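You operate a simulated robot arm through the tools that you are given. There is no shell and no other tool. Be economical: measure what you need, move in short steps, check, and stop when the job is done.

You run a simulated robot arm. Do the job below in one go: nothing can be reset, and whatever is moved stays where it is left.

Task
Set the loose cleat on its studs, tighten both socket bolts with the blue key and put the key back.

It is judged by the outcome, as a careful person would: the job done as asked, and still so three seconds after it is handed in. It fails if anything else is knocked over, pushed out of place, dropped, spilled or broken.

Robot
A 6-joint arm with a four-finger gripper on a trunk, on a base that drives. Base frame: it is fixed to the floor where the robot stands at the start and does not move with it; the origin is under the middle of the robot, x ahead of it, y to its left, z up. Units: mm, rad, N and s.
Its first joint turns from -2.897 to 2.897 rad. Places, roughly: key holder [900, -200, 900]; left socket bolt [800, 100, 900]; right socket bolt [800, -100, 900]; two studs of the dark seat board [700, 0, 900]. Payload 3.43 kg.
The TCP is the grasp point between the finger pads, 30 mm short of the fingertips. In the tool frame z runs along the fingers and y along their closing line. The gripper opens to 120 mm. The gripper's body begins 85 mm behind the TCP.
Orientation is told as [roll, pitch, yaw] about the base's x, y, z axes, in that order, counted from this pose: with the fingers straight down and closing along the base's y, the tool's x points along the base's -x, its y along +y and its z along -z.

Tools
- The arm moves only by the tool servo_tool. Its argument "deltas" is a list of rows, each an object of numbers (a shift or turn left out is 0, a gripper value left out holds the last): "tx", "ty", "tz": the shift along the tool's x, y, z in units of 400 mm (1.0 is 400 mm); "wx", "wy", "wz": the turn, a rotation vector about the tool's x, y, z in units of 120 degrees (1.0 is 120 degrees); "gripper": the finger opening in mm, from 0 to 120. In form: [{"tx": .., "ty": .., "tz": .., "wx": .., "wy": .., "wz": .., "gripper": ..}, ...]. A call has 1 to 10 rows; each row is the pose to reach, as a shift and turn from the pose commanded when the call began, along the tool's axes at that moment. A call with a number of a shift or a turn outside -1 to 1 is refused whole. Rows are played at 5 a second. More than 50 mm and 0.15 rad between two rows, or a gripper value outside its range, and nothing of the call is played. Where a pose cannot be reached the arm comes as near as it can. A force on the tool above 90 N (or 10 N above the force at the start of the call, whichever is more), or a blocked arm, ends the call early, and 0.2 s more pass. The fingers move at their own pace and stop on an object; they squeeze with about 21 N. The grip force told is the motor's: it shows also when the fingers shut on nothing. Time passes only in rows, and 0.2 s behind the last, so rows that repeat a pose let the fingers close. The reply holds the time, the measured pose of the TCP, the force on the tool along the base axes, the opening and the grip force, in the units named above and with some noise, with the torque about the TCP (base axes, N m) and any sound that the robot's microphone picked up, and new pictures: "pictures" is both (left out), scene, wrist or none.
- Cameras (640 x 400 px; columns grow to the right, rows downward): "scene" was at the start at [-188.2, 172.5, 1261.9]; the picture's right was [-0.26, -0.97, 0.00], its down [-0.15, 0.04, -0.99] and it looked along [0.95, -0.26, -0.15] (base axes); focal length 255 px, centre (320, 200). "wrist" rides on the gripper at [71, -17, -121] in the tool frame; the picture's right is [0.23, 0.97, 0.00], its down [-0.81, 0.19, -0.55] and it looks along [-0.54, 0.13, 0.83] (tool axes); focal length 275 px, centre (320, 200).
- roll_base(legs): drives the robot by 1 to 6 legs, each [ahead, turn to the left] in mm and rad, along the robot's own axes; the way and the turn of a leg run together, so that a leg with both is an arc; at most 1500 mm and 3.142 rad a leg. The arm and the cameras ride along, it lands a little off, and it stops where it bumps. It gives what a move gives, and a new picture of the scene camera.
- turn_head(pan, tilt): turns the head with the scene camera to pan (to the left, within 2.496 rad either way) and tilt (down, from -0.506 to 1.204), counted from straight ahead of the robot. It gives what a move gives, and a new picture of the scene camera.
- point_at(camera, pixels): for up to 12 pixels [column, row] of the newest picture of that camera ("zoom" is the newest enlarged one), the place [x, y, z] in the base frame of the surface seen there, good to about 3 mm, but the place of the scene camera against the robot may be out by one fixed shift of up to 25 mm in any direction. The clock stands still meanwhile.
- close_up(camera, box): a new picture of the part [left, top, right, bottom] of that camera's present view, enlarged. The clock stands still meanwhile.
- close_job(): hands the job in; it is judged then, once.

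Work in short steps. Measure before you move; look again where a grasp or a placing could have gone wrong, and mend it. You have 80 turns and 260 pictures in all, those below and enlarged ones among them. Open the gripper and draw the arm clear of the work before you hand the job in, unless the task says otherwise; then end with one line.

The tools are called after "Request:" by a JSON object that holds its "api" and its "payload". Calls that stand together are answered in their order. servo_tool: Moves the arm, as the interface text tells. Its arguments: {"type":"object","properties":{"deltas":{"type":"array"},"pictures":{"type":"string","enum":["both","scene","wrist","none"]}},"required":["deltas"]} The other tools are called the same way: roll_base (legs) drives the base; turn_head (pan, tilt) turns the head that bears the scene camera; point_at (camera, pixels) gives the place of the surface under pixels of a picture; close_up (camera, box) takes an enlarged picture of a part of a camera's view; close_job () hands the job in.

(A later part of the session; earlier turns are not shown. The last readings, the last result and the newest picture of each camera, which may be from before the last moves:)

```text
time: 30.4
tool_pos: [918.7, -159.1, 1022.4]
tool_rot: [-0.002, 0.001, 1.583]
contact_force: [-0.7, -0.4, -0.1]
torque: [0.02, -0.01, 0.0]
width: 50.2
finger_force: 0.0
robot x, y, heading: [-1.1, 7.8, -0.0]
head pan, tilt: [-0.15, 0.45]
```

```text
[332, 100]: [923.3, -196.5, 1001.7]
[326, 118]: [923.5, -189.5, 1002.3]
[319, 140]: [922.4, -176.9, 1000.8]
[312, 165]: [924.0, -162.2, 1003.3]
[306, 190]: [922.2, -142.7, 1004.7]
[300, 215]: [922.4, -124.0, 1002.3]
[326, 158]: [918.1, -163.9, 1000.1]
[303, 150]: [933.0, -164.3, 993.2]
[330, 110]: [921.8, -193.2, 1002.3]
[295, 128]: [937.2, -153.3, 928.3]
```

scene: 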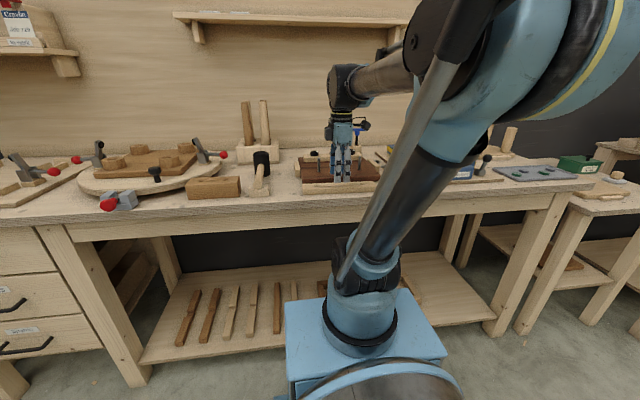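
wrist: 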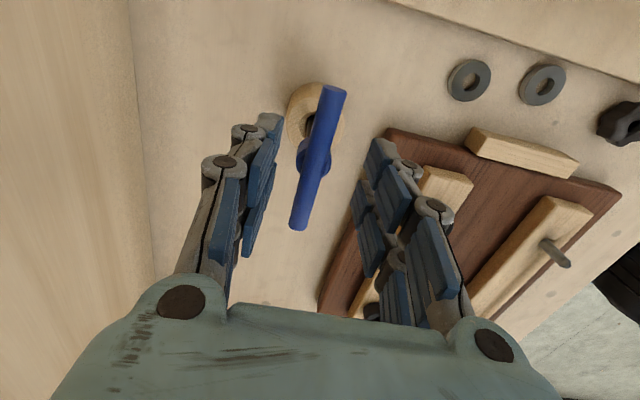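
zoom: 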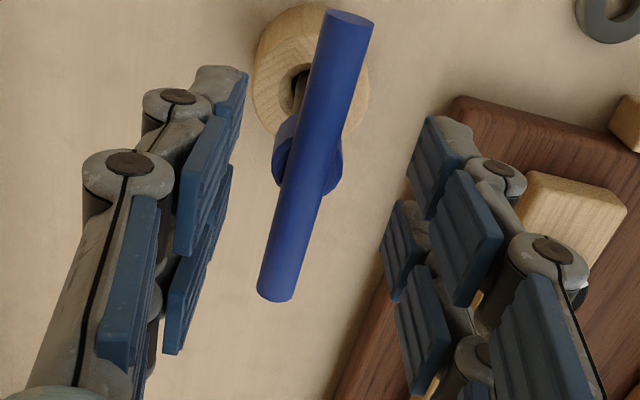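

The bar top is at z≈1003, the hub top ≈993, and the bar's x≈921.5. The tips are at 992, which is right, so I'll shift 2.5 mm and close.

Request:
{"api": "servo_tool", "payload": {"deltas": [{"ty": -0.0065}, {"ty": -0.0065, "gripper": 0}, {"ty": -0.0065}, {"ty": -0.0065}, {"ty": -0.0065}], "pictures": "wrist"}}

```text
time: 31.6
tool_pos: [922.7, -157.9, 1021.3]
tool_rot: [-0.001, 0.002, 1.582]
contact_force: [-0.2, -0.1, -0.7]
torque: [0.01, 0.02, 0.0]
width: 12.3
finger_force: 21.2
robot x, y, heading: [-2.8, 8.5, -0.006]
head pan, tilt: [-0.15, 0.45]
```

wrist: 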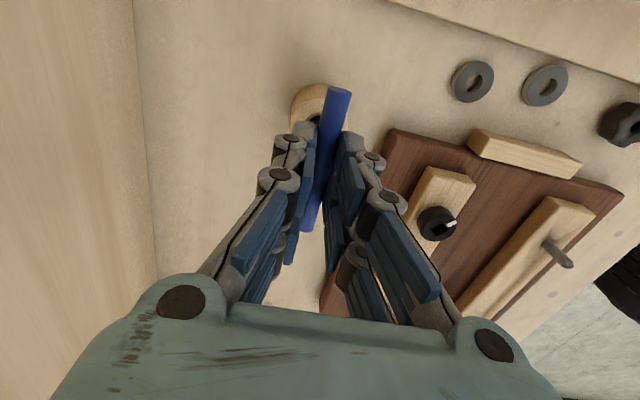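

It's gripped on the bar at 12.3 mm. I'll lift slowly by 80 mm.

Request:
{"api": "servo_tool", "payload": {"deltas": [{"tz": -0.012}, {"tz": -0.028}, {"tz": -0.048}, {"tz": -0.07}, {"tz": -0.092}, {"tz": -0.114}, {"tz": -0.136}, {"tz": -0.158}, {"tz": -0.18}, {"tz": -0.2}]}}

```text
time: 33.8
tool_pos: [920.1, -157.1, 1101.6]
tool_rot: [-0.001, 0.002, 1.582]
contact_force: [-0.5, -0.4, -1.5]
torque: [0.0, -0.02, -0.01]
width: 12.6
finger_force: 21.1
robot x, y, heading: [2.2, 6.6, -0.001]
head pan, tilt: [-0.15, 0.45]
```

scene: 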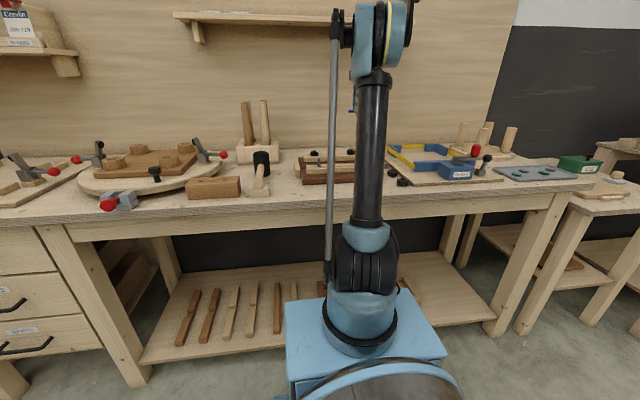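
wrist: 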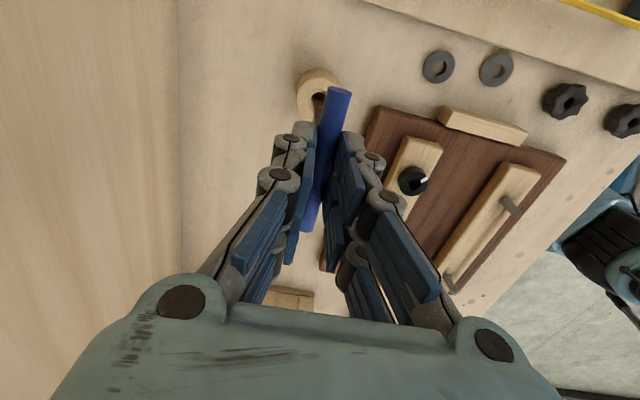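

I'll zoom on the key in both views to see the shank and the tip.

Request:
{"api": "close_up", "payload": {"camera": "wrist", "box": [280, 60, 380, 160]}}

Request:
{"api": "close_up", "payload": {"camera": "scene", "box": [320, 60, 400, 170]}}

```text
4.00 times, centred on (330, 110) of wrist
```

zoom: 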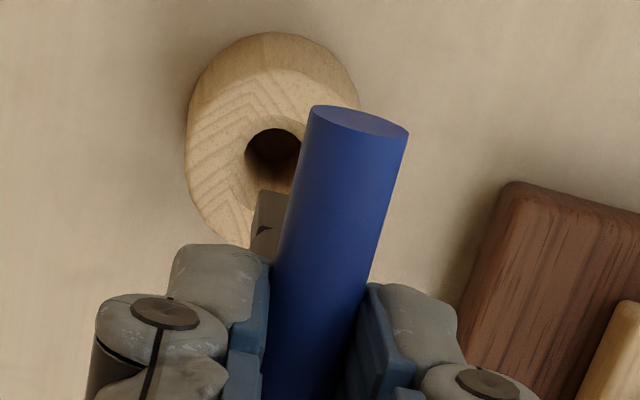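

```text
3.64 times, centred on (360, 115) of scene
```

zoom: 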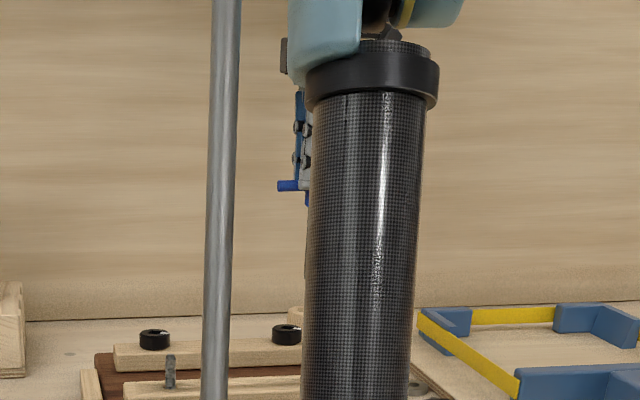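

The key is clear of its holder, and its square bit looks aligned with the bar. I'll carry it to above the left bolt, turning 37° clockwise on the way.

Request:
{"api": "servo_tool", "payload": {"deltas": [{"tx": -0.03, "ty": 0.017, "tz": -0.04, "wz": 0.02}, {"tx": -0.09, "ty": 0.052, "tz": -0.06, "wz": 0.05}, {"tx": -0.16, "ty": 0.093, "tz": -0.06, "wz": 0.09}, {"tx": -0.23, "ty": 0.133, "tz": -0.06, "wz": 0.13}, {"tx": -0.3, "ty": 0.173, "tz": -0.06, "wz": 0.17}, {"tx": -0.37, "ty": 0.214, "tz": -0.06, "wz": 0.21}, {"tx": -0.44, "ty": 0.254, "tz": -0.06, "wz": 0.25}, {"tx": -0.5, "ty": 0.289, "tz": -0.06, "wz": 0.28}, {"tx": -0.53, "ty": 0.306, "tz": -0.06, "wz": 0.3}, {"tx": -0.5385, "ty": 0.3115, "tz": -0.06, "wz": 0.308}]}}

Request:
{"api": "close_up", "payload": {"camera": "scene", "box": [290, 70, 390, 190]}}

Request:
{"api": "close_up", "payload": {"camera": "wrist", "box": [260, 50, 400, 150]}}

```text
time: 36.0
tool_pos: [793.9, 54.9, 1126.1]
tool_rot: [0.001, 0.002, 0.935]
contact_force: [0.4, 0.4, -1.7]
torque: [0.01, 0.02, 0.01]
width: 12.4
finger_force: 21.1
robot x, y, heading: [-5.1, 6.3, -0.002]
head pan, tilt: [-0.15, 0.45]
```

scene: 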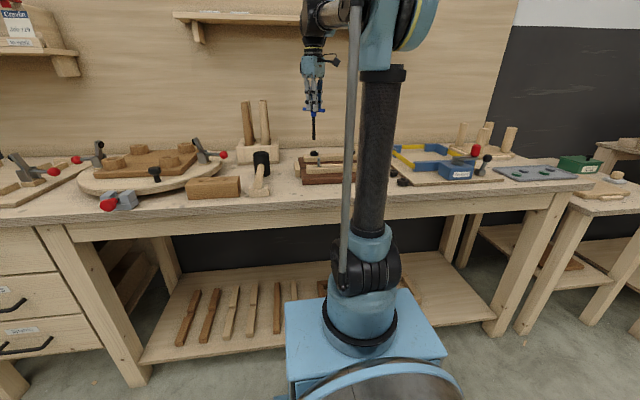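
wrist: 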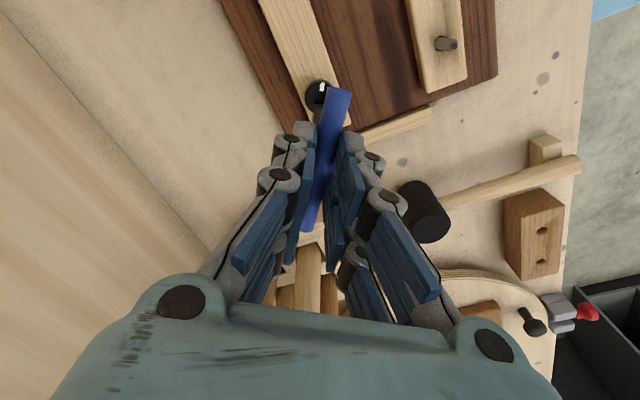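

```text
3.33 times, centred on (340, 130) of scene
```

zoom: 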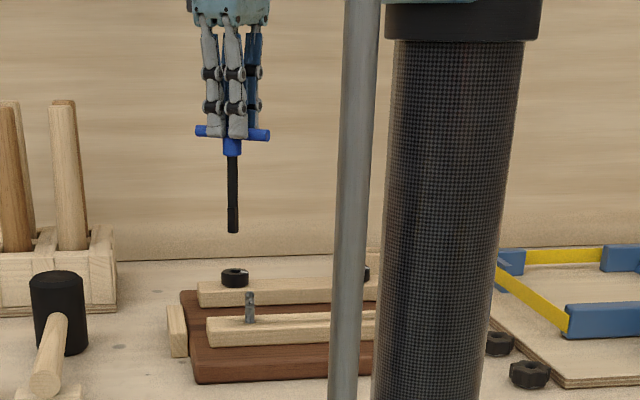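

```text
4.00 times, centred on (330, 100) of wrist
```

zoom: 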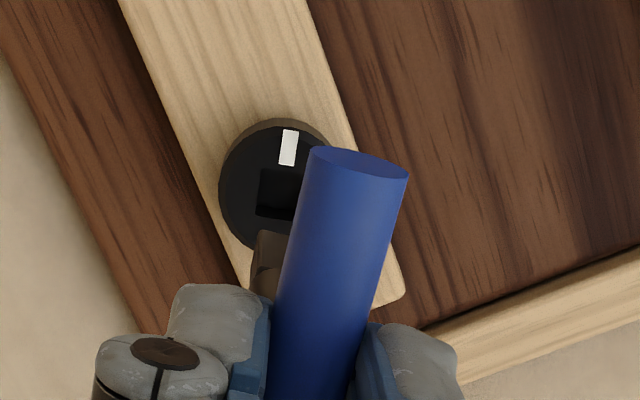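

The left bolt centre is almost beneath the TCP, at ≈(793.6,56.8). I'll zoom tighter to compare the bit's faces with the socket.

Request:
{"api": "close_up", "payload": {"camera": "wrist", "box": [300, 75, 345, 130]}}

Request:
{"api": "point_at", "payload": {"camera": "wrist", "pixels": [[308, 98], [309, 88], [317, 82], [322, 87], [316, 112], [319, 110], [314, 118], [300, 60], [330, 60]]}}

Request:
{"api": "close_up", "payload": {"camera": "scene", "box": [300, 100, 330, 145]}}

```text
7.27 times, centred on (322, 102) of wrist
```

zoom: 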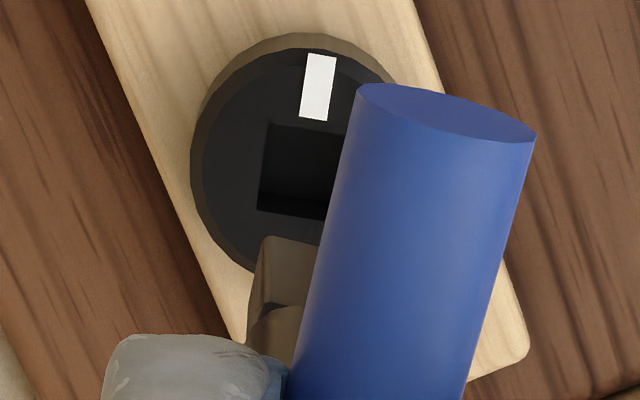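

```text
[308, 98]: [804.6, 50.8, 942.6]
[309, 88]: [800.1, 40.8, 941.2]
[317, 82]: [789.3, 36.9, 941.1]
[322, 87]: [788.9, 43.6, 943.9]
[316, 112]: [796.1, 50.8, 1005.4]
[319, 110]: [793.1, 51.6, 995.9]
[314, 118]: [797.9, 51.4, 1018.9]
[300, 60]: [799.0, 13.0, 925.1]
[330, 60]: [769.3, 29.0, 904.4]
```

```text
8.89 times, centred on (315, 122) of scene
```

zoom: 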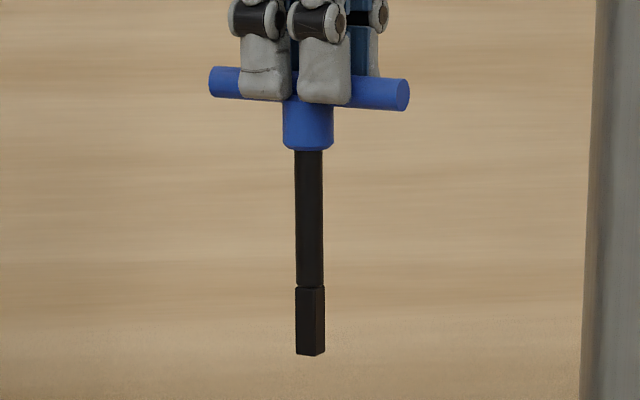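

Bolt head top is at z≈942 and the bit tip at z≈987. Bit and socket angles match within about 2°. I'll shift about 2.5 mm along tool x and descend 36 mm to look again.

Request:
{"api": "servo_tool", "payload": {"deltas": [{"tx": 0.006, "ty": -0.0012, "tz": 0.03}, {"tx": 0.006, "ty": -0.0012, "tz": 0.06}, {"tx": 0.006, "ty": -0.0012, "tz": 0.09}, {"tx": 0.006, "ty": -0.0012, "tz": 0.09}], "pictures": "wrist"}}

Request:
{"api": "close_up", "payload": {"camera": "wrist", "box": [300, 75, 345, 130]}}

Request:
{"api": "close_up", "payload": {"camera": "scene", "box": [295, 115, 335, 170]}}

```text
time: 37.0
tool_pos: [793.4, 53.2, 1090.1]
tool_rot: [0.0, 0.002, 0.937]
contact_force: [-0.2, 1.9, -0.8]
torque: [0.02, -0.03, 0.02]
width: 12.5
finger_force: 20.8
robot x, y, heading: [-0.6, 7.2, -0.002]
head pan, tilt: [-0.15, 0.45]
```

wrist: 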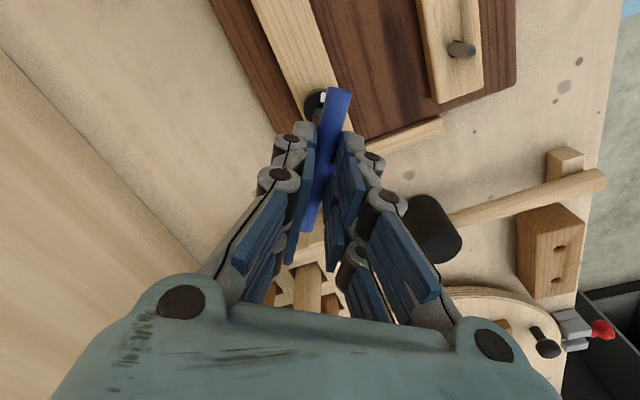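

```text
7.27 times, centred on (322, 102) of wrist
```

zoom: 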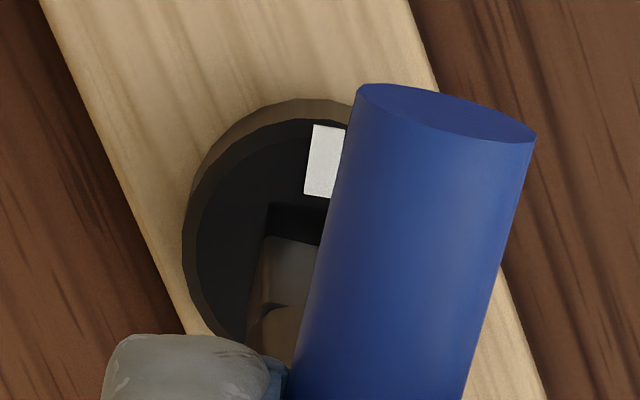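

```text
7.27 times, centred on (315, 142) of scene
```

zoom: 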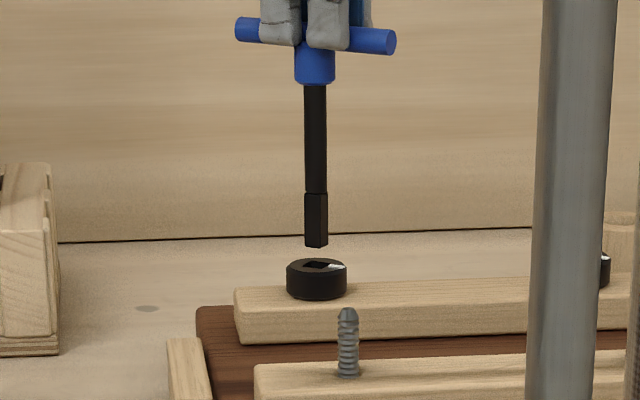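

Bit and socket edges are parallel (slopes 0.15 and 0.167) with about 1 mm of offset. I'll nudge and lower slowly into the socket.

Request:
{"api": "servo_tool", "payload": {"deltas": [{"tx": 0.0025, "ty": 0.001, "tz": 0.008}, {"tx": 0.0025, "ty": 0.001, "tz": 0.016}, {"tx": 0.0025, "ty": 0.001, "tz": 0.022}, {"tx": 0.0025, "ty": 0.001, "tz": 0.028}, {"tx": 0.0025, "ty": 0.001, "tz": 0.034}, {"tx": 0.0025, "ty": 0.001, "tz": 0.04}], "pictures": "none"}}

Request:
{"api": "close_up", "payload": {"camera": "wrist", "box": [300, 75, 345, 130]}}

Request:
{"api": "close_up", "payload": {"camera": "scene", "box": [295, 115, 335, 170]}}

```text
time: 38.4
tool_pos: [792.8, 53.9, 1074.1]
tool_rot: [0.0, 0.002, 0.936]
contact_force: [-0.2, 0.0, -1.6]
torque: [-0.01, 0.03, -0.03]
width: 12.6
finger_force: 21.0
robot x, y, heading: [-0.2, 8.0, -0.001]
head pan, tilt: [-0.15, 0.45]
```

```text
7.27 times, centred on (322, 102) of wrist
```

zoom: 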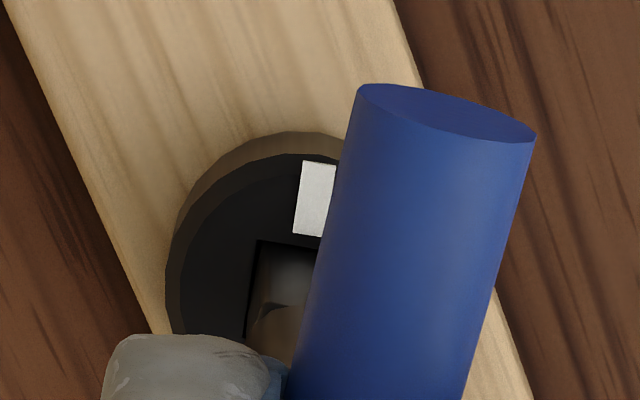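

```text
7.27 times, centred on (315, 142) of scene
```

zoom: 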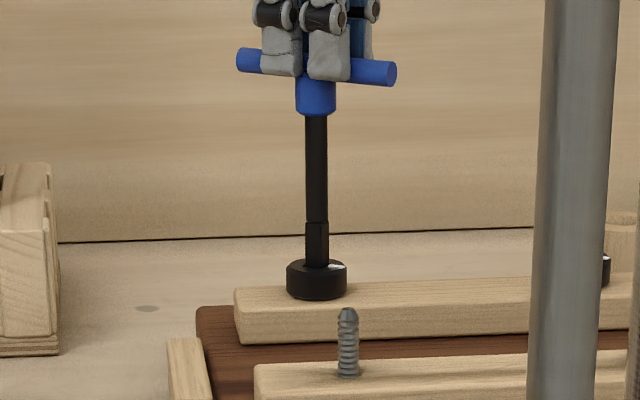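

The bit has entered the socket without force. I'll continue down until it bottoms.

Request:
{"api": "servo_tool", "payload": {"deltas": [{"tz": 0.005}, {"tz": 0.01}, {"tz": 0.015}, {"tz": 0.02}, {"tz": 0.025}], "pictures": "none"}}

```text
time: 39.6
tool_pos: [791.4, 53.8, 1064.9]
tool_rot: [-0.003, 0.001, 0.937]
contact_force: [-0.3, 0.1, 18.6]
torque: [-0.04, 0.02, 0.02]
width: 12.5
finger_force: 20.7
robot x, y, heading: [0.6, 7.0, 0.002]
head pan, tilt: [-0.15, 0.45]
```

It bottomed at z≈1065. I'll turn clockwise 50° and watch torque and sound.

Request:
{"api": "servo_tool", "payload": {"deltas": [{"wz": 0.05, "tz": -0.002}, {"wz": 0.1, "tz": -0.002}, {"wz": 0.15, "tz": -0.002}, {"wz": 0.2, "tz": -0.002}, {"wz": 0.25, "tz": -0.002}, {"wz": 0.3, "tz": -0.002}, {"wz": 0.35, "tz": -0.002}, {"wz": 0.4, "tz": -0.002}], "pictures": "both"}}

Request:
{"api": "close_up", "payload": {"camera": "scene", "box": [295, 115, 335, 170]}}

```text
time: 41.4
tool_pos: [791.1, 52.9, 1065.1]
tool_rot: [-0.001, 0.001, 0.097]
contact_force: [-5.9, -0.5, -1.8]
torque: [-0.06, 0.77, 0.05]
width: 12.3
finger_force: 21.2
robot x, y, heading: [-2.8, 7.0, 0.001]
head pan, tilt: [-0.15, 0.45]
```

scene: 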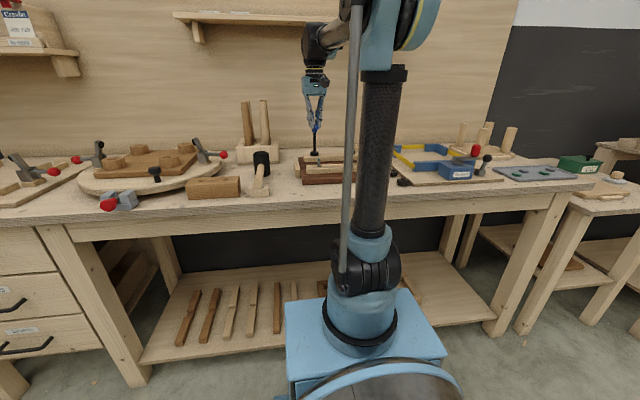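
wrist: 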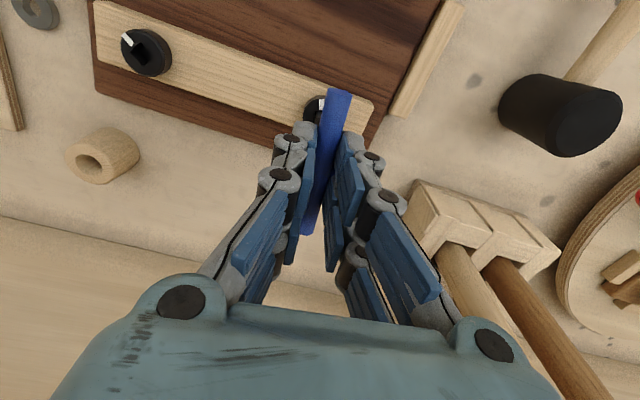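

```text
7.27 times, centred on (315, 142) of scene
```

zoom: 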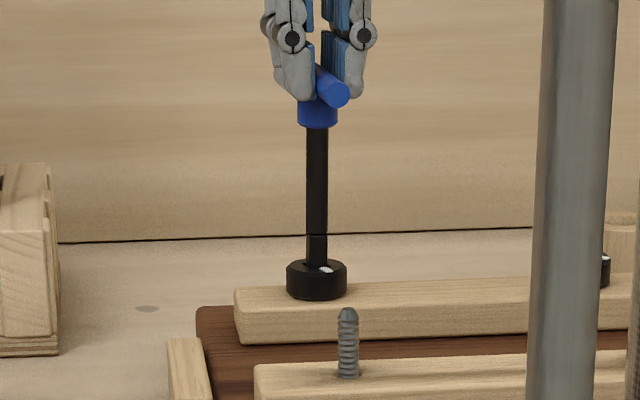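

The bolt turned with the key at low torque. I'll relieve the 6 N side load by about 1 mm toward −x and keep turning.

Request:
{"api": "servo_tool", "payload": {"deltas": [{"tx": 0.003, "wz": 0.05}, {"tx": 0.003, "wz": 0.1}, {"tx": 0.003, "wz": 0.15}, {"tx": 0.003, "wz": 0.2}, {"tx": 0.003, "wz": 0.25}, {"tx": 0.003, "wz": 0.3}, {"tx": 0.003, "wz": 0.35}, {"tx": 0.003, "wz": 0.4}], "pictures": "none"}}

Request:
{"api": "close_up", "payload": {"camera": "wrist", "box": [270, 60, 380, 160]}}

```text
time: 43.2
tool_pos: [789.6, 53.6, 1064.5]
tool_rot: [-0.002, -0.001, -0.741]
contact_force: [-2.8, 3.7, 3.7]
torque: [0.44, 0.48, 0.05]
width: 12.1
finger_force: 21.3
robot x, y, heading: [-1.9, 7.9, -0.003]
head pan, tilt: [-0.15, 0.45]
```

```text
4.00 times, centred on (325, 110) of wrist
```

zoom: 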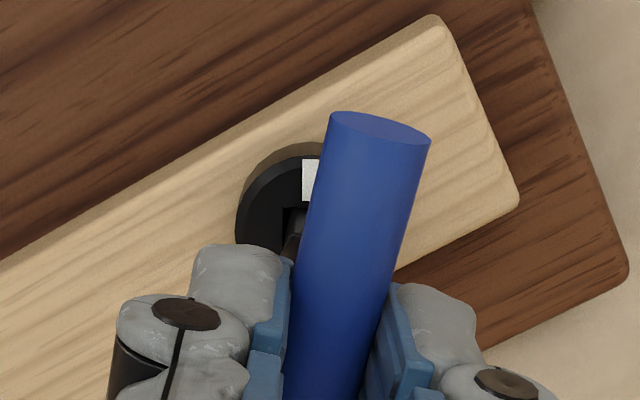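

Total so far is 96°, still free-turning. I'll relieve again and continue.

Request:
{"api": "servo_tool", "payload": {"deltas": [{"tx": 0.003, "wz": 0.05}, {"tx": 0.003, "wz": 0.1}, {"tx": 0.003, "wz": 0.15}, {"tx": 0.004, "wz": 0.2}, {"tx": 0.004, "wz": 0.25}, {"tx": 0.005, "wz": 0.3}, {"tx": 0.005, "wz": 0.35}, {"tx": 0.005, "wz": 0.4}], "pictures": "none"}}

Request:
{"api": "close_up", "payload": {"camera": "wrist", "box": [270, 60, 380, 160]}}

```text
time: 45.0
tool_pos: [789.2, 54.2, 1064.9]
tool_rot: [0.0, -0.001, -1.578]
contact_force: [1.7, 4.8, 9.5]
torque: [0.63, -0.02, 0.08]
width: 12.4
finger_force: 21.1
robot x, y, heading: [2.7, 6.2, 0.002]
head pan, tilt: [-0.15, 0.45]
```

```text
4.00 times, centred on (325, 110) of wrist
```

zoom: 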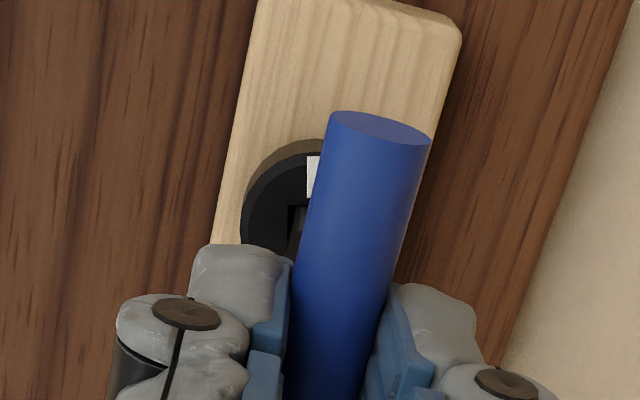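

At 144° total the torque is 0.08 N·m. I'll keep turning.

Request:
{"api": "servo_tool", "payload": {"deltas": [{"tx": 0.003, "wz": 0.05}, {"tx": 0.003, "wz": 0.1}, {"tx": 0.003, "wz": 0.15}, {"tx": 0.004, "wz": 0.2}, {"tx": 0.004, "wz": 0.25}, {"tx": 0.005, "wz": 0.3}, {"tx": 0.005, "wz": 0.35}, {"tx": 0.005, "wz": 0.4}], "pictures": "none"}}

Request:
{"api": "close_up", "payload": {"camera": "wrist", "box": [270, 60, 380, 160]}}

```text
time: 46.8
tool_pos: [791.1, 57.1, 1064.7]
tool_rot: [0.003, -0.002, -2.415]
contact_force: [12.6, 1.3, -3.5]
torque: [-0.27, -0.15, 1.79]
width: 34.1
finger_force: 20.8
robot x, y, heading: [-0.7, 5.2, 0.001]
head pan, tilt: [-0.15, 0.45]
```

```text
4.00 times, centred on (325, 110) of wrist
```

zoom: 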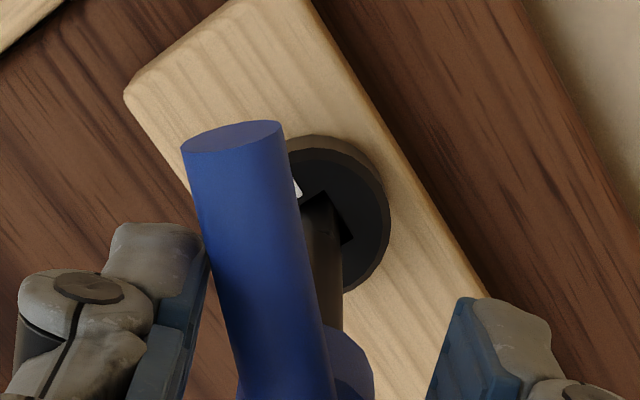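

The bolt has gone tight: torque rose to 1.8 N·m and the fingers slipped open to 34 mm over the bar. I'll turn back about 24° so the fingers realign on the bar and take a look.

Request:
{"api": "servo_tool", "payload": {"deltas": [{"wz": -0.05}, {"wz": -0.1}, {"wz": -0.15}, {"wz": -0.19}, {"wz": -0.19}, {"wz": -0.19}], "pictures": "wrist"}}

Request:
{"api": "close_up", "payload": {"camera": "wrist", "box": [270, 60, 380, 160]}}

Request:
{"api": "close_up", "payload": {"camera": "scene", "box": [295, 115, 335, 170]}}

```text
time: 48.2
tool_pos: [789.1, 55.8, 1064.8]
tool_rot: [0.0, -0.001, -2.015]
contact_force: [5.1, -3.5, -5.5]
torque: [-0.18, -0.07, 0.92]
width: 16.4
finger_force: 20.6
robot x, y, heading: [-2.7, 10.0, -0.002]
head pan, tilt: [-0.15, 0.45]
```

wrist: 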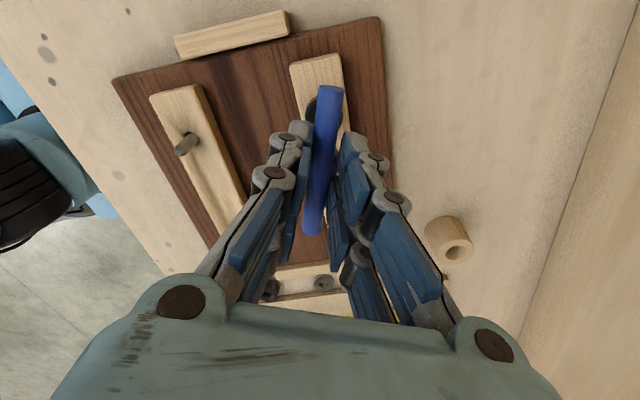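

```text
4.00 times, centred on (325, 110) of wrist
```

zoom: 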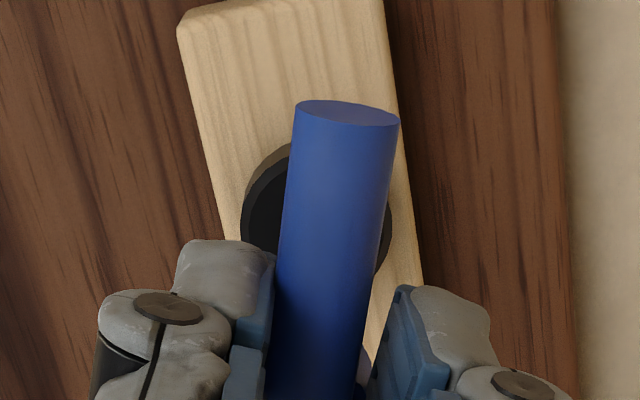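

```text
7.27 times, centred on (315, 142) of scene
```

zoom: 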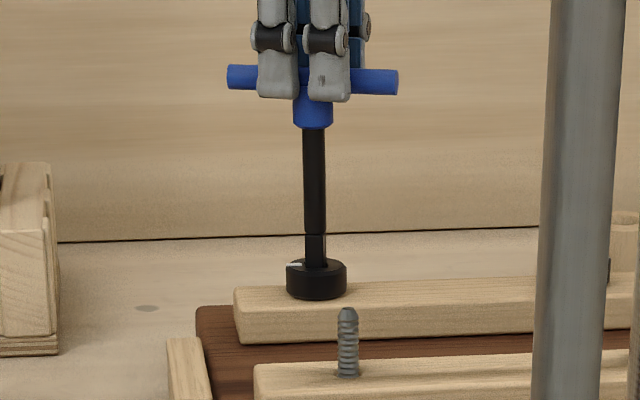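

A residual 0.9 N·m at −2.015 rad shows a firm stop. I'll press forward once more and hold, then relax to see whether the bar has advanced.

Request:
{"api": "servo_tool", "payload": {"deltas": [{"wz": 0.05}, {"wz": 0.1}, {"wz": 0.14}, {"wz": 0.14}, {"wz": 0.14}, {"wz": 0.14}], "pictures": "none"}}

Request:
{"api": "servo_tool", "payload": {"deltas": [{"wz": -0.05}, {"wz": -0.1}, {"wz": -0.15}, {"wz": -0.19}, {"wz": -0.19}], "pictures": "wrist"}}

Request:
{"api": "close_up", "payload": {"camera": "wrist", "box": [270, 60, 380, 160]}}

```text
time: 49.6
tool_pos: [790.5, 57.0, 1064.7]
tool_rot: [0.002, -0.002, -2.308]
contact_force: [8.7, -0.4, 6.5]
torque: [0.32, -0.33, 1.44]
width: 29.2
finger_force: 21.2
robot x, y, heading: [-1.2, 9.0, 0.003]
head pan, tilt: [-0.15, 0.45]
```

```text
time: 50.8
tool_pos: [789.4, 56.4, 1064.6]
tool_rot: [0.001, -0.003, -1.908]
contact_force: [3.3, -5.4, -10.6]
torque: [-0.4, 0.05, 0.69]
width: 12.5
finger_force: 21.0
robot x, y, heading: [4.6, 6.1, 0.001]
head pan, tilt: [-0.15, 0.45]
```

wrist: 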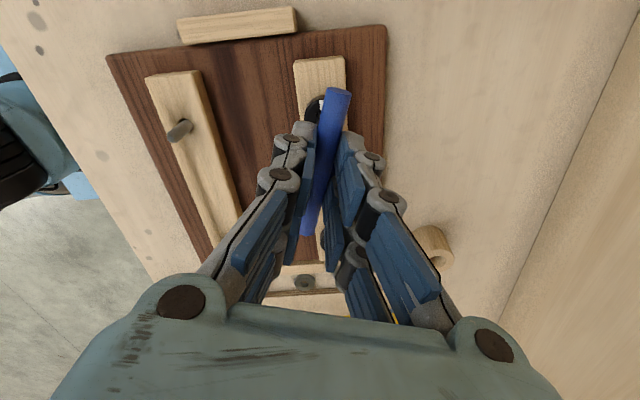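

```text
4.00 times, centred on (325, 110) of wrist
```

zoom: 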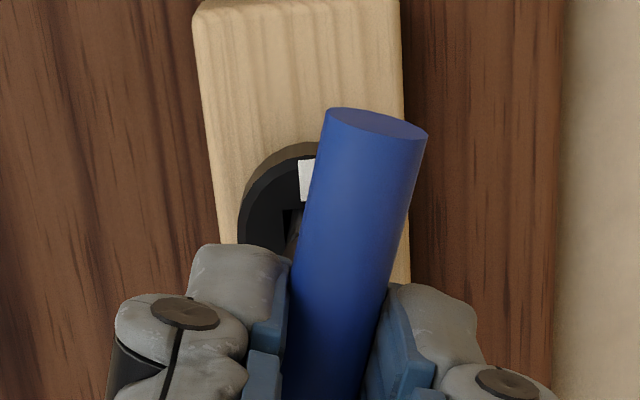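

The stop is firm at about −1.91 rad, so the left bolt is tight. I'll unload the torque with a small back turn, then lift the key out.

Request:
{"api": "servo_tool", "payload": {"deltas": [{"wz": -0.015}, {"wz": -0.02}, {"wz": -0.02}], "pictures": "none"}}

```text
time: 51.6
tool_pos: [789.6, 56.0, 1063.9]
tool_rot: [0.002, -0.001, -1.87]
contact_force: [3.0, 0.0, -11.2]
torque: [0.03, -0.06, 0.44]
width: 12.6
finger_force: 21.4
robot x, y, heading: [0.2, 8.6, -0.002]
head pan, tilt: [-0.15, 0.45]
```

Torque is falling linearly, so about 4° more unloads it; then I'll lift 45 mm.

Request:
{"api": "servo_tool", "payload": {"deltas": [{"wz": -0.018}, {"wz": -0.034}, {"wz": -0.034, "tz": -0.012}, {"wz": -0.034, "tz": -0.03}, {"wz": -0.034, "tz": -0.05}, {"wz": -0.034, "tz": -0.075}, {"wz": -0.034, "tz": -0.1}, {"wz": -0.034, "tz": -0.12}], "pictures": "both"}}

Request:
{"api": "close_up", "payload": {"camera": "wrist", "box": [270, 60, 380, 160]}}

Request:
{"api": "close_up", "payload": {"camera": "scene", "box": [295, 100, 345, 170]}}

```text
time: 53.4
tool_pos: [789.1, 57.1, 1111.6]
tool_rot: [0.0, -0.001, -1.797]
contact_force: [-0.2, -0.1, -0.8]
torque: [-0.01, -0.01, -0.04]
width: 12.3
finger_force: 21.1
robot x, y, heading: [-1.9, 8.1, 0.001]
head pan, tilt: [-0.15, 0.45]
```

scene: 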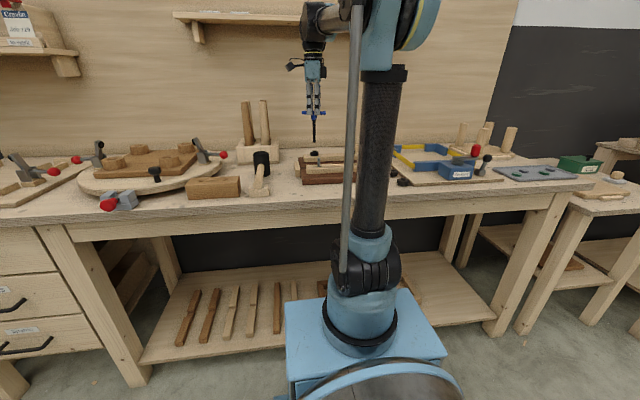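
wrist: 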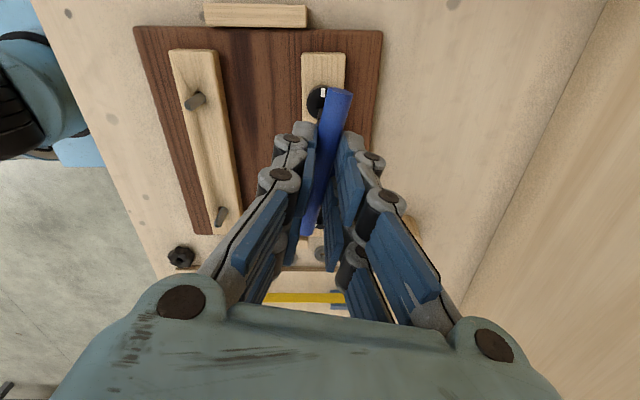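

```text
4.00 times, centred on (325, 110) of wrist
```

zoom: 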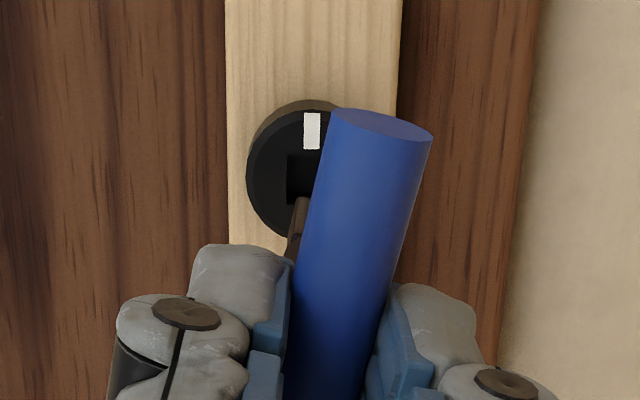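

```text
5.71 times, centred on (320, 135) of scene
```

zoom: 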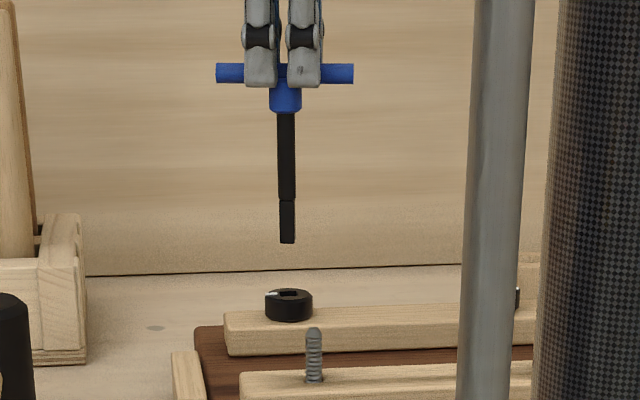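

The key is out, and the left bolt's mark now points along +y after about 150° of turn. I'll carry the key over to the right bolt while turning back counter-clockwise to about yaw 0.87.

Request:
{"api": "servo_tool", "payload": {"deltas": [{"tx": -0.025, "ty": 0.006, "wz": -0.06}, {"tx": -0.06, "ty": 0.015, "wz": -0.13}, {"tx": -0.1, "ty": 0.024, "wz": -0.2}, {"tx": -0.14, "ty": 0.034, "wz": -0.27}, {"tx": -0.18, "ty": 0.044, "wz": -0.34}, {"tx": -0.22, "ty": 0.054, "wz": -0.41}, {"tx": -0.26, "ty": 0.063, "wz": -0.48}, {"tx": -0.3, "ty": 0.073, "wz": -0.55}, {"tx": -0.34, "ty": 0.083, "wz": -0.62}, {"tx": -0.369, "ty": 0.09, "wz": -0.69}], "pictures": "none"}}

Request:
{"api": "servo_tool", "payload": {"deltas": [{"wz": -0.07}, {"wz": -0.14}, {"wz": -0.21}, {"wz": -0.28}, {"wz": -0.35}, {"wz": -0.42}, {"wz": -0.49}, {"wz": -0.54}, {"wz": -0.583}, {"wz": -0.583}], "pictures": "wrist"}}

Request:
{"api": "close_up", "payload": {"camera": "wrist", "box": [295, 65, 350, 130]}}

```text
time: 55.6
tool_pos: [791.1, -97.0, 1113.5]
tool_rot: [-0.001, 0.001, -0.351]
contact_force: [-0.1, -0.5, -1.3]
torque: [-0.01, -0.01, -0.01]
width: 12.0
finger_force: 21.1
robot x, y, heading: [2.9, 3.9, -0.0]
head pan, tilt: [-0.15, 0.45]
```

```text
time: 57.8
tool_pos: [790.6, -96.1, 1112.9]
tool_rot: [0.0, 0.001, 0.869]
contact_force: [0.5, 0.2, -0.9]
torque: [0.0, 0.01, -0.03]
width: 12.2
finger_force: 20.5
robot x, y, heading: [1.6, 3.3, -0.005]
head pan, tilt: [-0.15, 0.45]
```

wrist: 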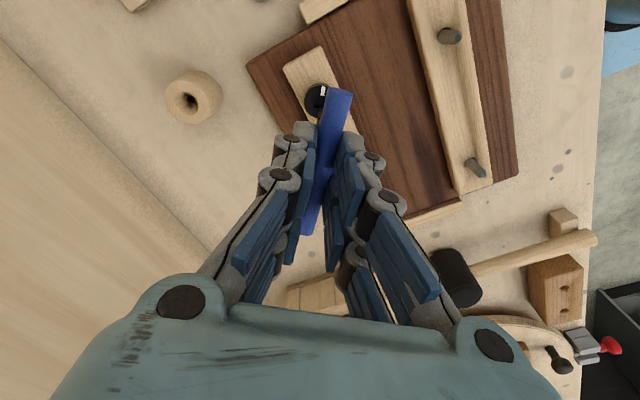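

```text
6.15 times, centred on (322, 98) of wrist
```

zoom: 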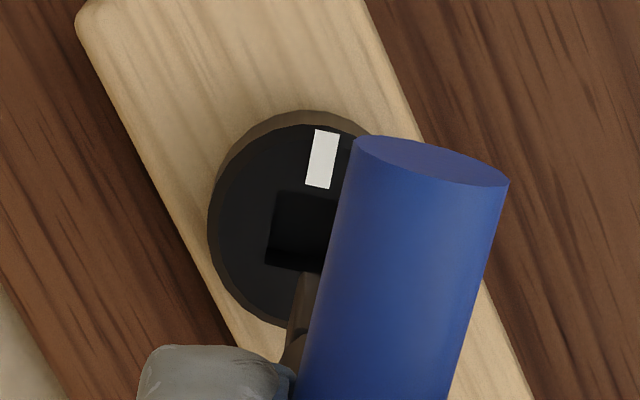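

The bit tip sits about (3,−4) mm off the socket centre in tool x,y because the key leans about 2°. I'll shift and descend to just above the head, then recheck.

Request:
{"api": "servo_tool", "payload": {"deltas": [{"tx": 0.0075, "ty": -0.01, "tz": 0.02}, {"tx": 0.0075, "ty": -0.01, "tz": 0.045}, {"tx": 0.0075, "ty": -0.01, "tz": 0.06}, {"tx": 0.0075, "ty": -0.01, "tz": 0.06}], "pictures": "none"}}

Request:
{"api": "close_up", "payload": {"camera": "wrist", "box": [295, 65, 350, 130]}}

Request:
{"api": "close_up", "payload": {"camera": "scene", "box": [320, 115, 360, 170]}}

```text
time: 58.8
tool_pos: [792.2, -101.0, 1090.1]
tool_rot: [0.0, 0.002, 0.868]
contact_force: [-0.1, 0.6, -1.5]
torque: [0.02, 0.02, 0.0]
width: 12.1
finger_force: 20.8
robot x, y, heading: [2.3, 5.8, 0.001]
head pan, tilt: [-0.15, 0.45]
```

```text
6.15 times, centred on (322, 98) of wrist
```

zoom: 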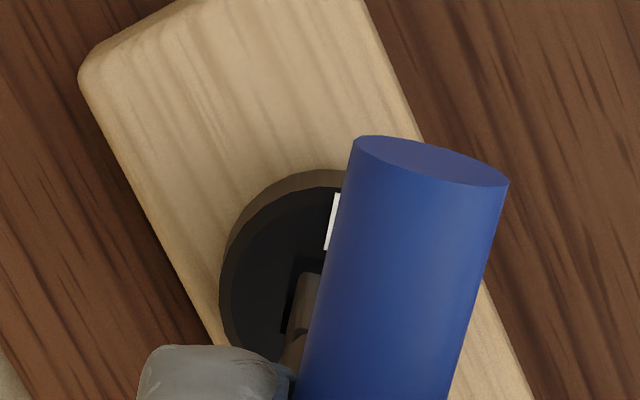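

```text
7.27 times, centred on (340, 142) of scene
```

zoom: 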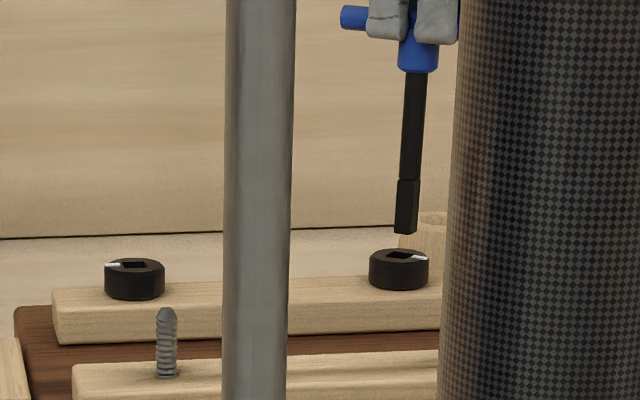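

Bit and socket corners now nearly coincide, about 1.3 mm off in tool x. I'll nudge and lower slowly into the socket.

Request:
{"api": "servo_tool", "payload": {"deltas": [{"tx": -0.003, "ty": 0.001, "tz": 0.008}, {"tx": -0.003, "ty": 0.001, "tz": 0.016}, {"tx": -0.003, "ty": 0.001, "tz": 0.022}, {"tx": -0.003, "ty": 0.001, "tz": 0.028}, {"tx": -0.003, "ty": 0.001, "tz": 0.034}, {"tx": -0.003, "ty": 0.001, "tz": 0.04}], "pictures": "none"}}

Request:
{"api": "close_up", "payload": {"camera": "wrist", "box": [295, 65, 350, 130]}}

Request:
{"api": "close_up", "payload": {"camera": "scene", "box": [320, 115, 360, 170]}}

```text
time: 60.2
tool_pos: [793.0, -99.4, 1073.5]
tool_rot: [-0.001, 0.003, 0.868]
contact_force: [0.7, -0.3, -0.9]
torque: [0.02, 0.02, -0.02]
width: 12.2
finger_force: 20.6
robot x, y, heading: [-3.5, 6.6, -0.003]
head pan, tilt: [-0.15, 0.45]
```

```text
6.15 times, centred on (322, 98) of wrist
```

zoom: 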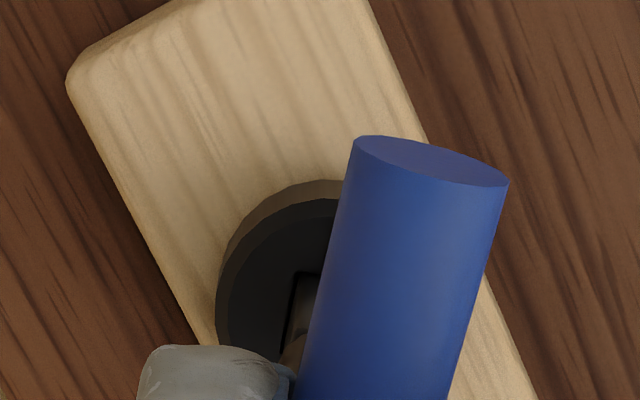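

```text
7.27 times, centred on (340, 142) of scene
```

zoom: 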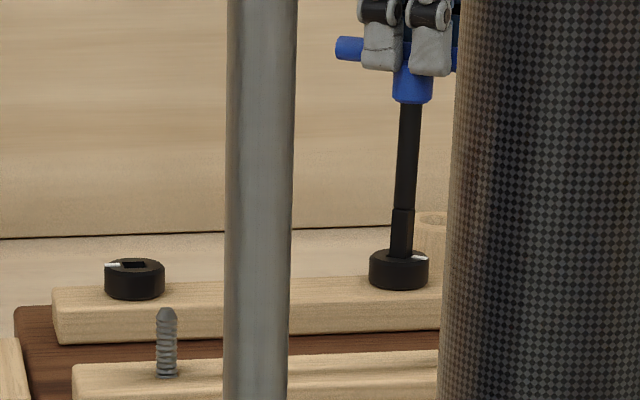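

It's in the socket. I'll lower to the bottom, then move the handle about 3 mm along tool y to straighten the lean.

Request:
{"api": "servo_tool", "payload": {"deltas": [{"tz": 0.007, "ty": 0.002}, {"tz": 0.014, "ty": 0.004}, {"tz": 0.02, "ty": 0.006}, {"tz": 0.022, "ty": 0.008}, {"tz": 0.022, "ty": 0.008}], "pictures": "none"}}

```text
time: 61.4
tool_pos: [790.7, -96.9, 1064.0]
tool_rot: [-0.001, 0.001, 0.866]
contact_force: [0.6, 0.5, 3.3]
torque: [0.02, -0.04, 0.02]
width: 12.4
finger_force: 20.9
robot x, y, heading: [-1.3, 7.5, -0.002]
head pan, tilt: [-0.15, 0.45]
```

It's seated at z≈1064, the same depth as the left one. Now I'll turn clockwise.

Request:
{"api": "servo_tool", "payload": {"deltas": [{"wz": 0.06}, {"wz": 0.12}, {"wz": 0.18}, {"wz": 0.24}, {"wz": 0.3}, {"wz": 0.36}, {"wz": 0.42}, {"wz": 0.42}], "pictures": "none"}}

Request:
{"api": "close_up", "payload": {"camera": "wrist", "box": [270, 60, 380, 160]}}

```text
time: 63.2
tool_pos: [790.3, -97.1, 1063.6]
tool_rot: [-0.002, 0.001, -0.014]
contact_force: [-5.7, 0.2, -2.9]
torque: [0.02, 0.74, 0.06]
width: 12.4
finger_force: 21.2
robot x, y, heading: [-0.7, 7.5, -0.0]
head pan, tilt: [-0.15, 0.45]
```

```text
4.00 times, centred on (325, 110) of wrist
```

zoom: 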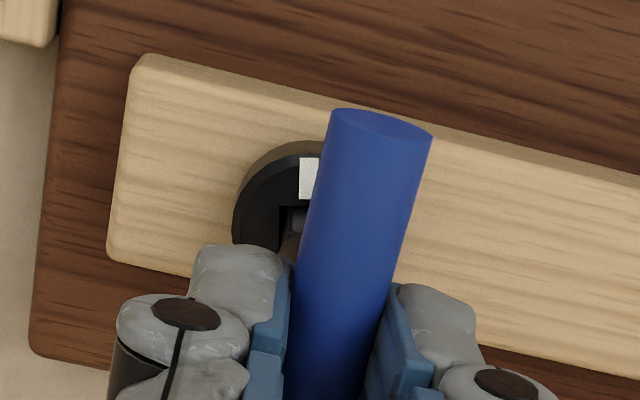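

Turning freely, with the same side-load pattern as before. I'll relieve it in tool x and continue.

Request:
{"api": "servo_tool", "payload": {"deltas": [{"tx": 0.003, "wz": 0.06}, {"tx": 0.004, "wz": 0.12}, {"tx": 0.004, "wz": 0.18}, {"tx": 0.005, "wz": 0.24}, {"tx": 0.005, "wz": 0.3}, {"tx": 0.005, "wz": 0.36}, {"tx": 0.005, "wz": 0.4}, {"tx": 0.005, "wz": 0.4}], "pictures": "none"}}

Request:
{"api": "servo_tool", "payload": {"deltas": [{"tx": 0.003, "wz": 0.06}, {"tx": 0.004, "wz": 0.12}, {"tx": 0.004, "wz": 0.18}, {"tx": 0.005, "wz": 0.24}, {"tx": 0.005, "wz": 0.3}, {"tx": 0.005, "wz": 0.35}, {"tx": 0.005, "wz": 0.35}], "pictures": "none"}}

Request:
{"api": "close_up", "payload": {"camera": "wrist", "box": [270, 60, 380, 160]}}

```text
time: 65.0
tool_pos: [787.4, -97.1, 1063.3]
tool_rot: [-0.003, 0.0, -0.848]
contact_force: [-3.1, 4.4, 2.8]
torque: [0.56, 0.44, 0.03]
width: 12.4
finger_force: 21.4
robot x, y, heading: [0.4, 7.3, 0.001]
head pan, tilt: [-0.15, 0.45]
```

```text
time: 66.6
tool_pos: [786.2, -94.5, 1064.9]
tool_rot: [0.0, -0.002, -1.582]
contact_force: [1.1, 7.1, 0.8]
torque: [0.8, 0.01, 0.08]
width: 12.1
finger_force: 20.8
robot x, y, heading: [-1.9, 9.7, -0.002]
head pan, tilt: [-0.15, 0.45]
```

```text
4.00 times, centred on (325, 110) of wrist
```

zoom: 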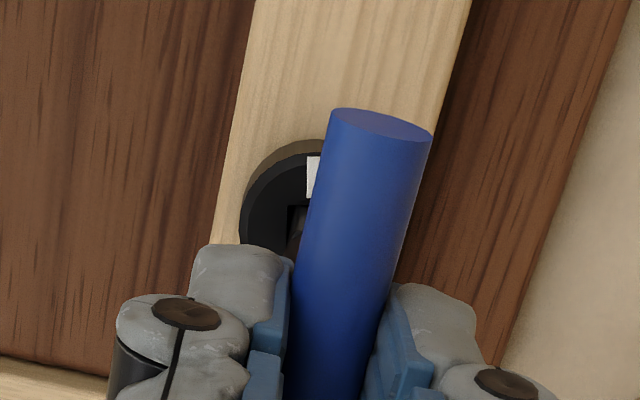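

Now the last stretch, to the stop.

Request:
{"api": "servo_tool", "payload": {"deltas": [{"tx": 0.003, "wz": 0.05}, {"tx": 0.005, "wz": 0.1}, {"tx": 0.005, "wz": 0.15}, {"tx": 0.005, "wz": 0.2}, {"tx": 0.005, "wz": 0.25}, {"tx": 0.005, "wz": 0.25}], "pictures": "none"}}

```text
time: 68.0
tool_pos: [787.0, -94.1, 1065.0]
tool_rot: [0.002, -0.002, -2.106]
contact_force: [8.1, 0.1, 16.0]
torque: [0.24, -0.28, 1.16]
width: 20.5
finger_force: 21.2
robot x, y, heading: [1.4, 7.0, -0.006]
head pan, tilt: [-0.15, 0.45]
```

The stop is reached, with torque at 1.16 N·m and rising. I'll push to about the same level as the left (1.8 N·m), hold, then relax.

Request:
{"api": "servo_tool", "payload": {"deltas": [{"wz": 0.05}, {"wz": 0.1}, {"wz": 0.145}, {"wz": 0.145}, {"wz": 0.145}, {"wz": 0.145}], "pictures": "none"}}

Request:
{"api": "servo_tool", "payload": {"deltas": [{"wz": -0.05}, {"wz": -0.1}, {"wz": -0.15}, {"wz": -0.2}, {"wz": -0.24}, {"wz": -0.27}, {"wz": -0.27}], "pictures": "wrist"}}

Request:
{"api": "close_up", "payload": {"camera": "wrist", "box": [270, 60, 380, 160]}}

```text
time: 69.4
tool_pos: [788.3, -93.5, 1064.6]
tool_rot: [0.0, -0.002, -2.41]
contact_force: [11.5, -1.1, -8.3]
torque: [0.31, -0.37, 1.55]
width: 34.7
finger_force: 21.0
robot x, y, heading: [0.2, 5.3, 0.0]
head pan, tilt: [-0.15, 0.45]
```

```text
time: 71.0
tool_pos: [787.1, -92.8, 1064.4]
tool_rot: [0.0, -0.003, -1.843]
contact_force: [1.4, -2.1, -4.0]
torque: [-0.14, 0.06, 0.36]
width: 12.4
finger_force: 20.5
robot x, y, heading: [1.4, 8.2, -0.002]
head pan, tilt: [-0.15, 0.45]
```

wrist: 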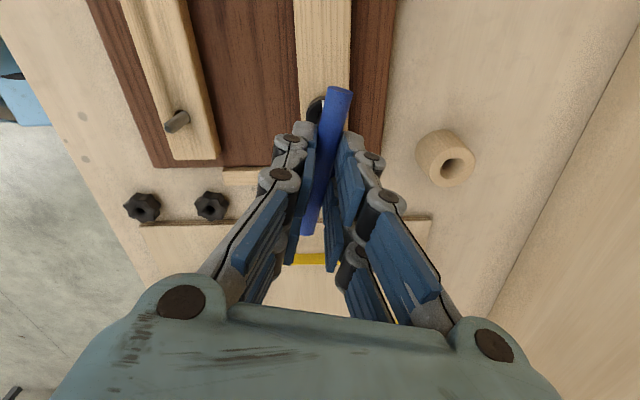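

```text
4.00 times, centred on (325, 110) of wrist
```

zoom: 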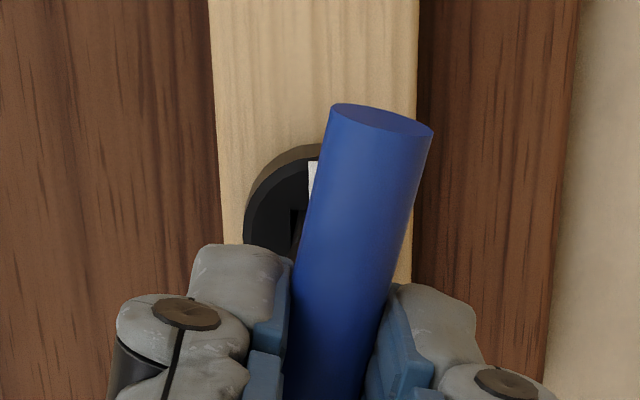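

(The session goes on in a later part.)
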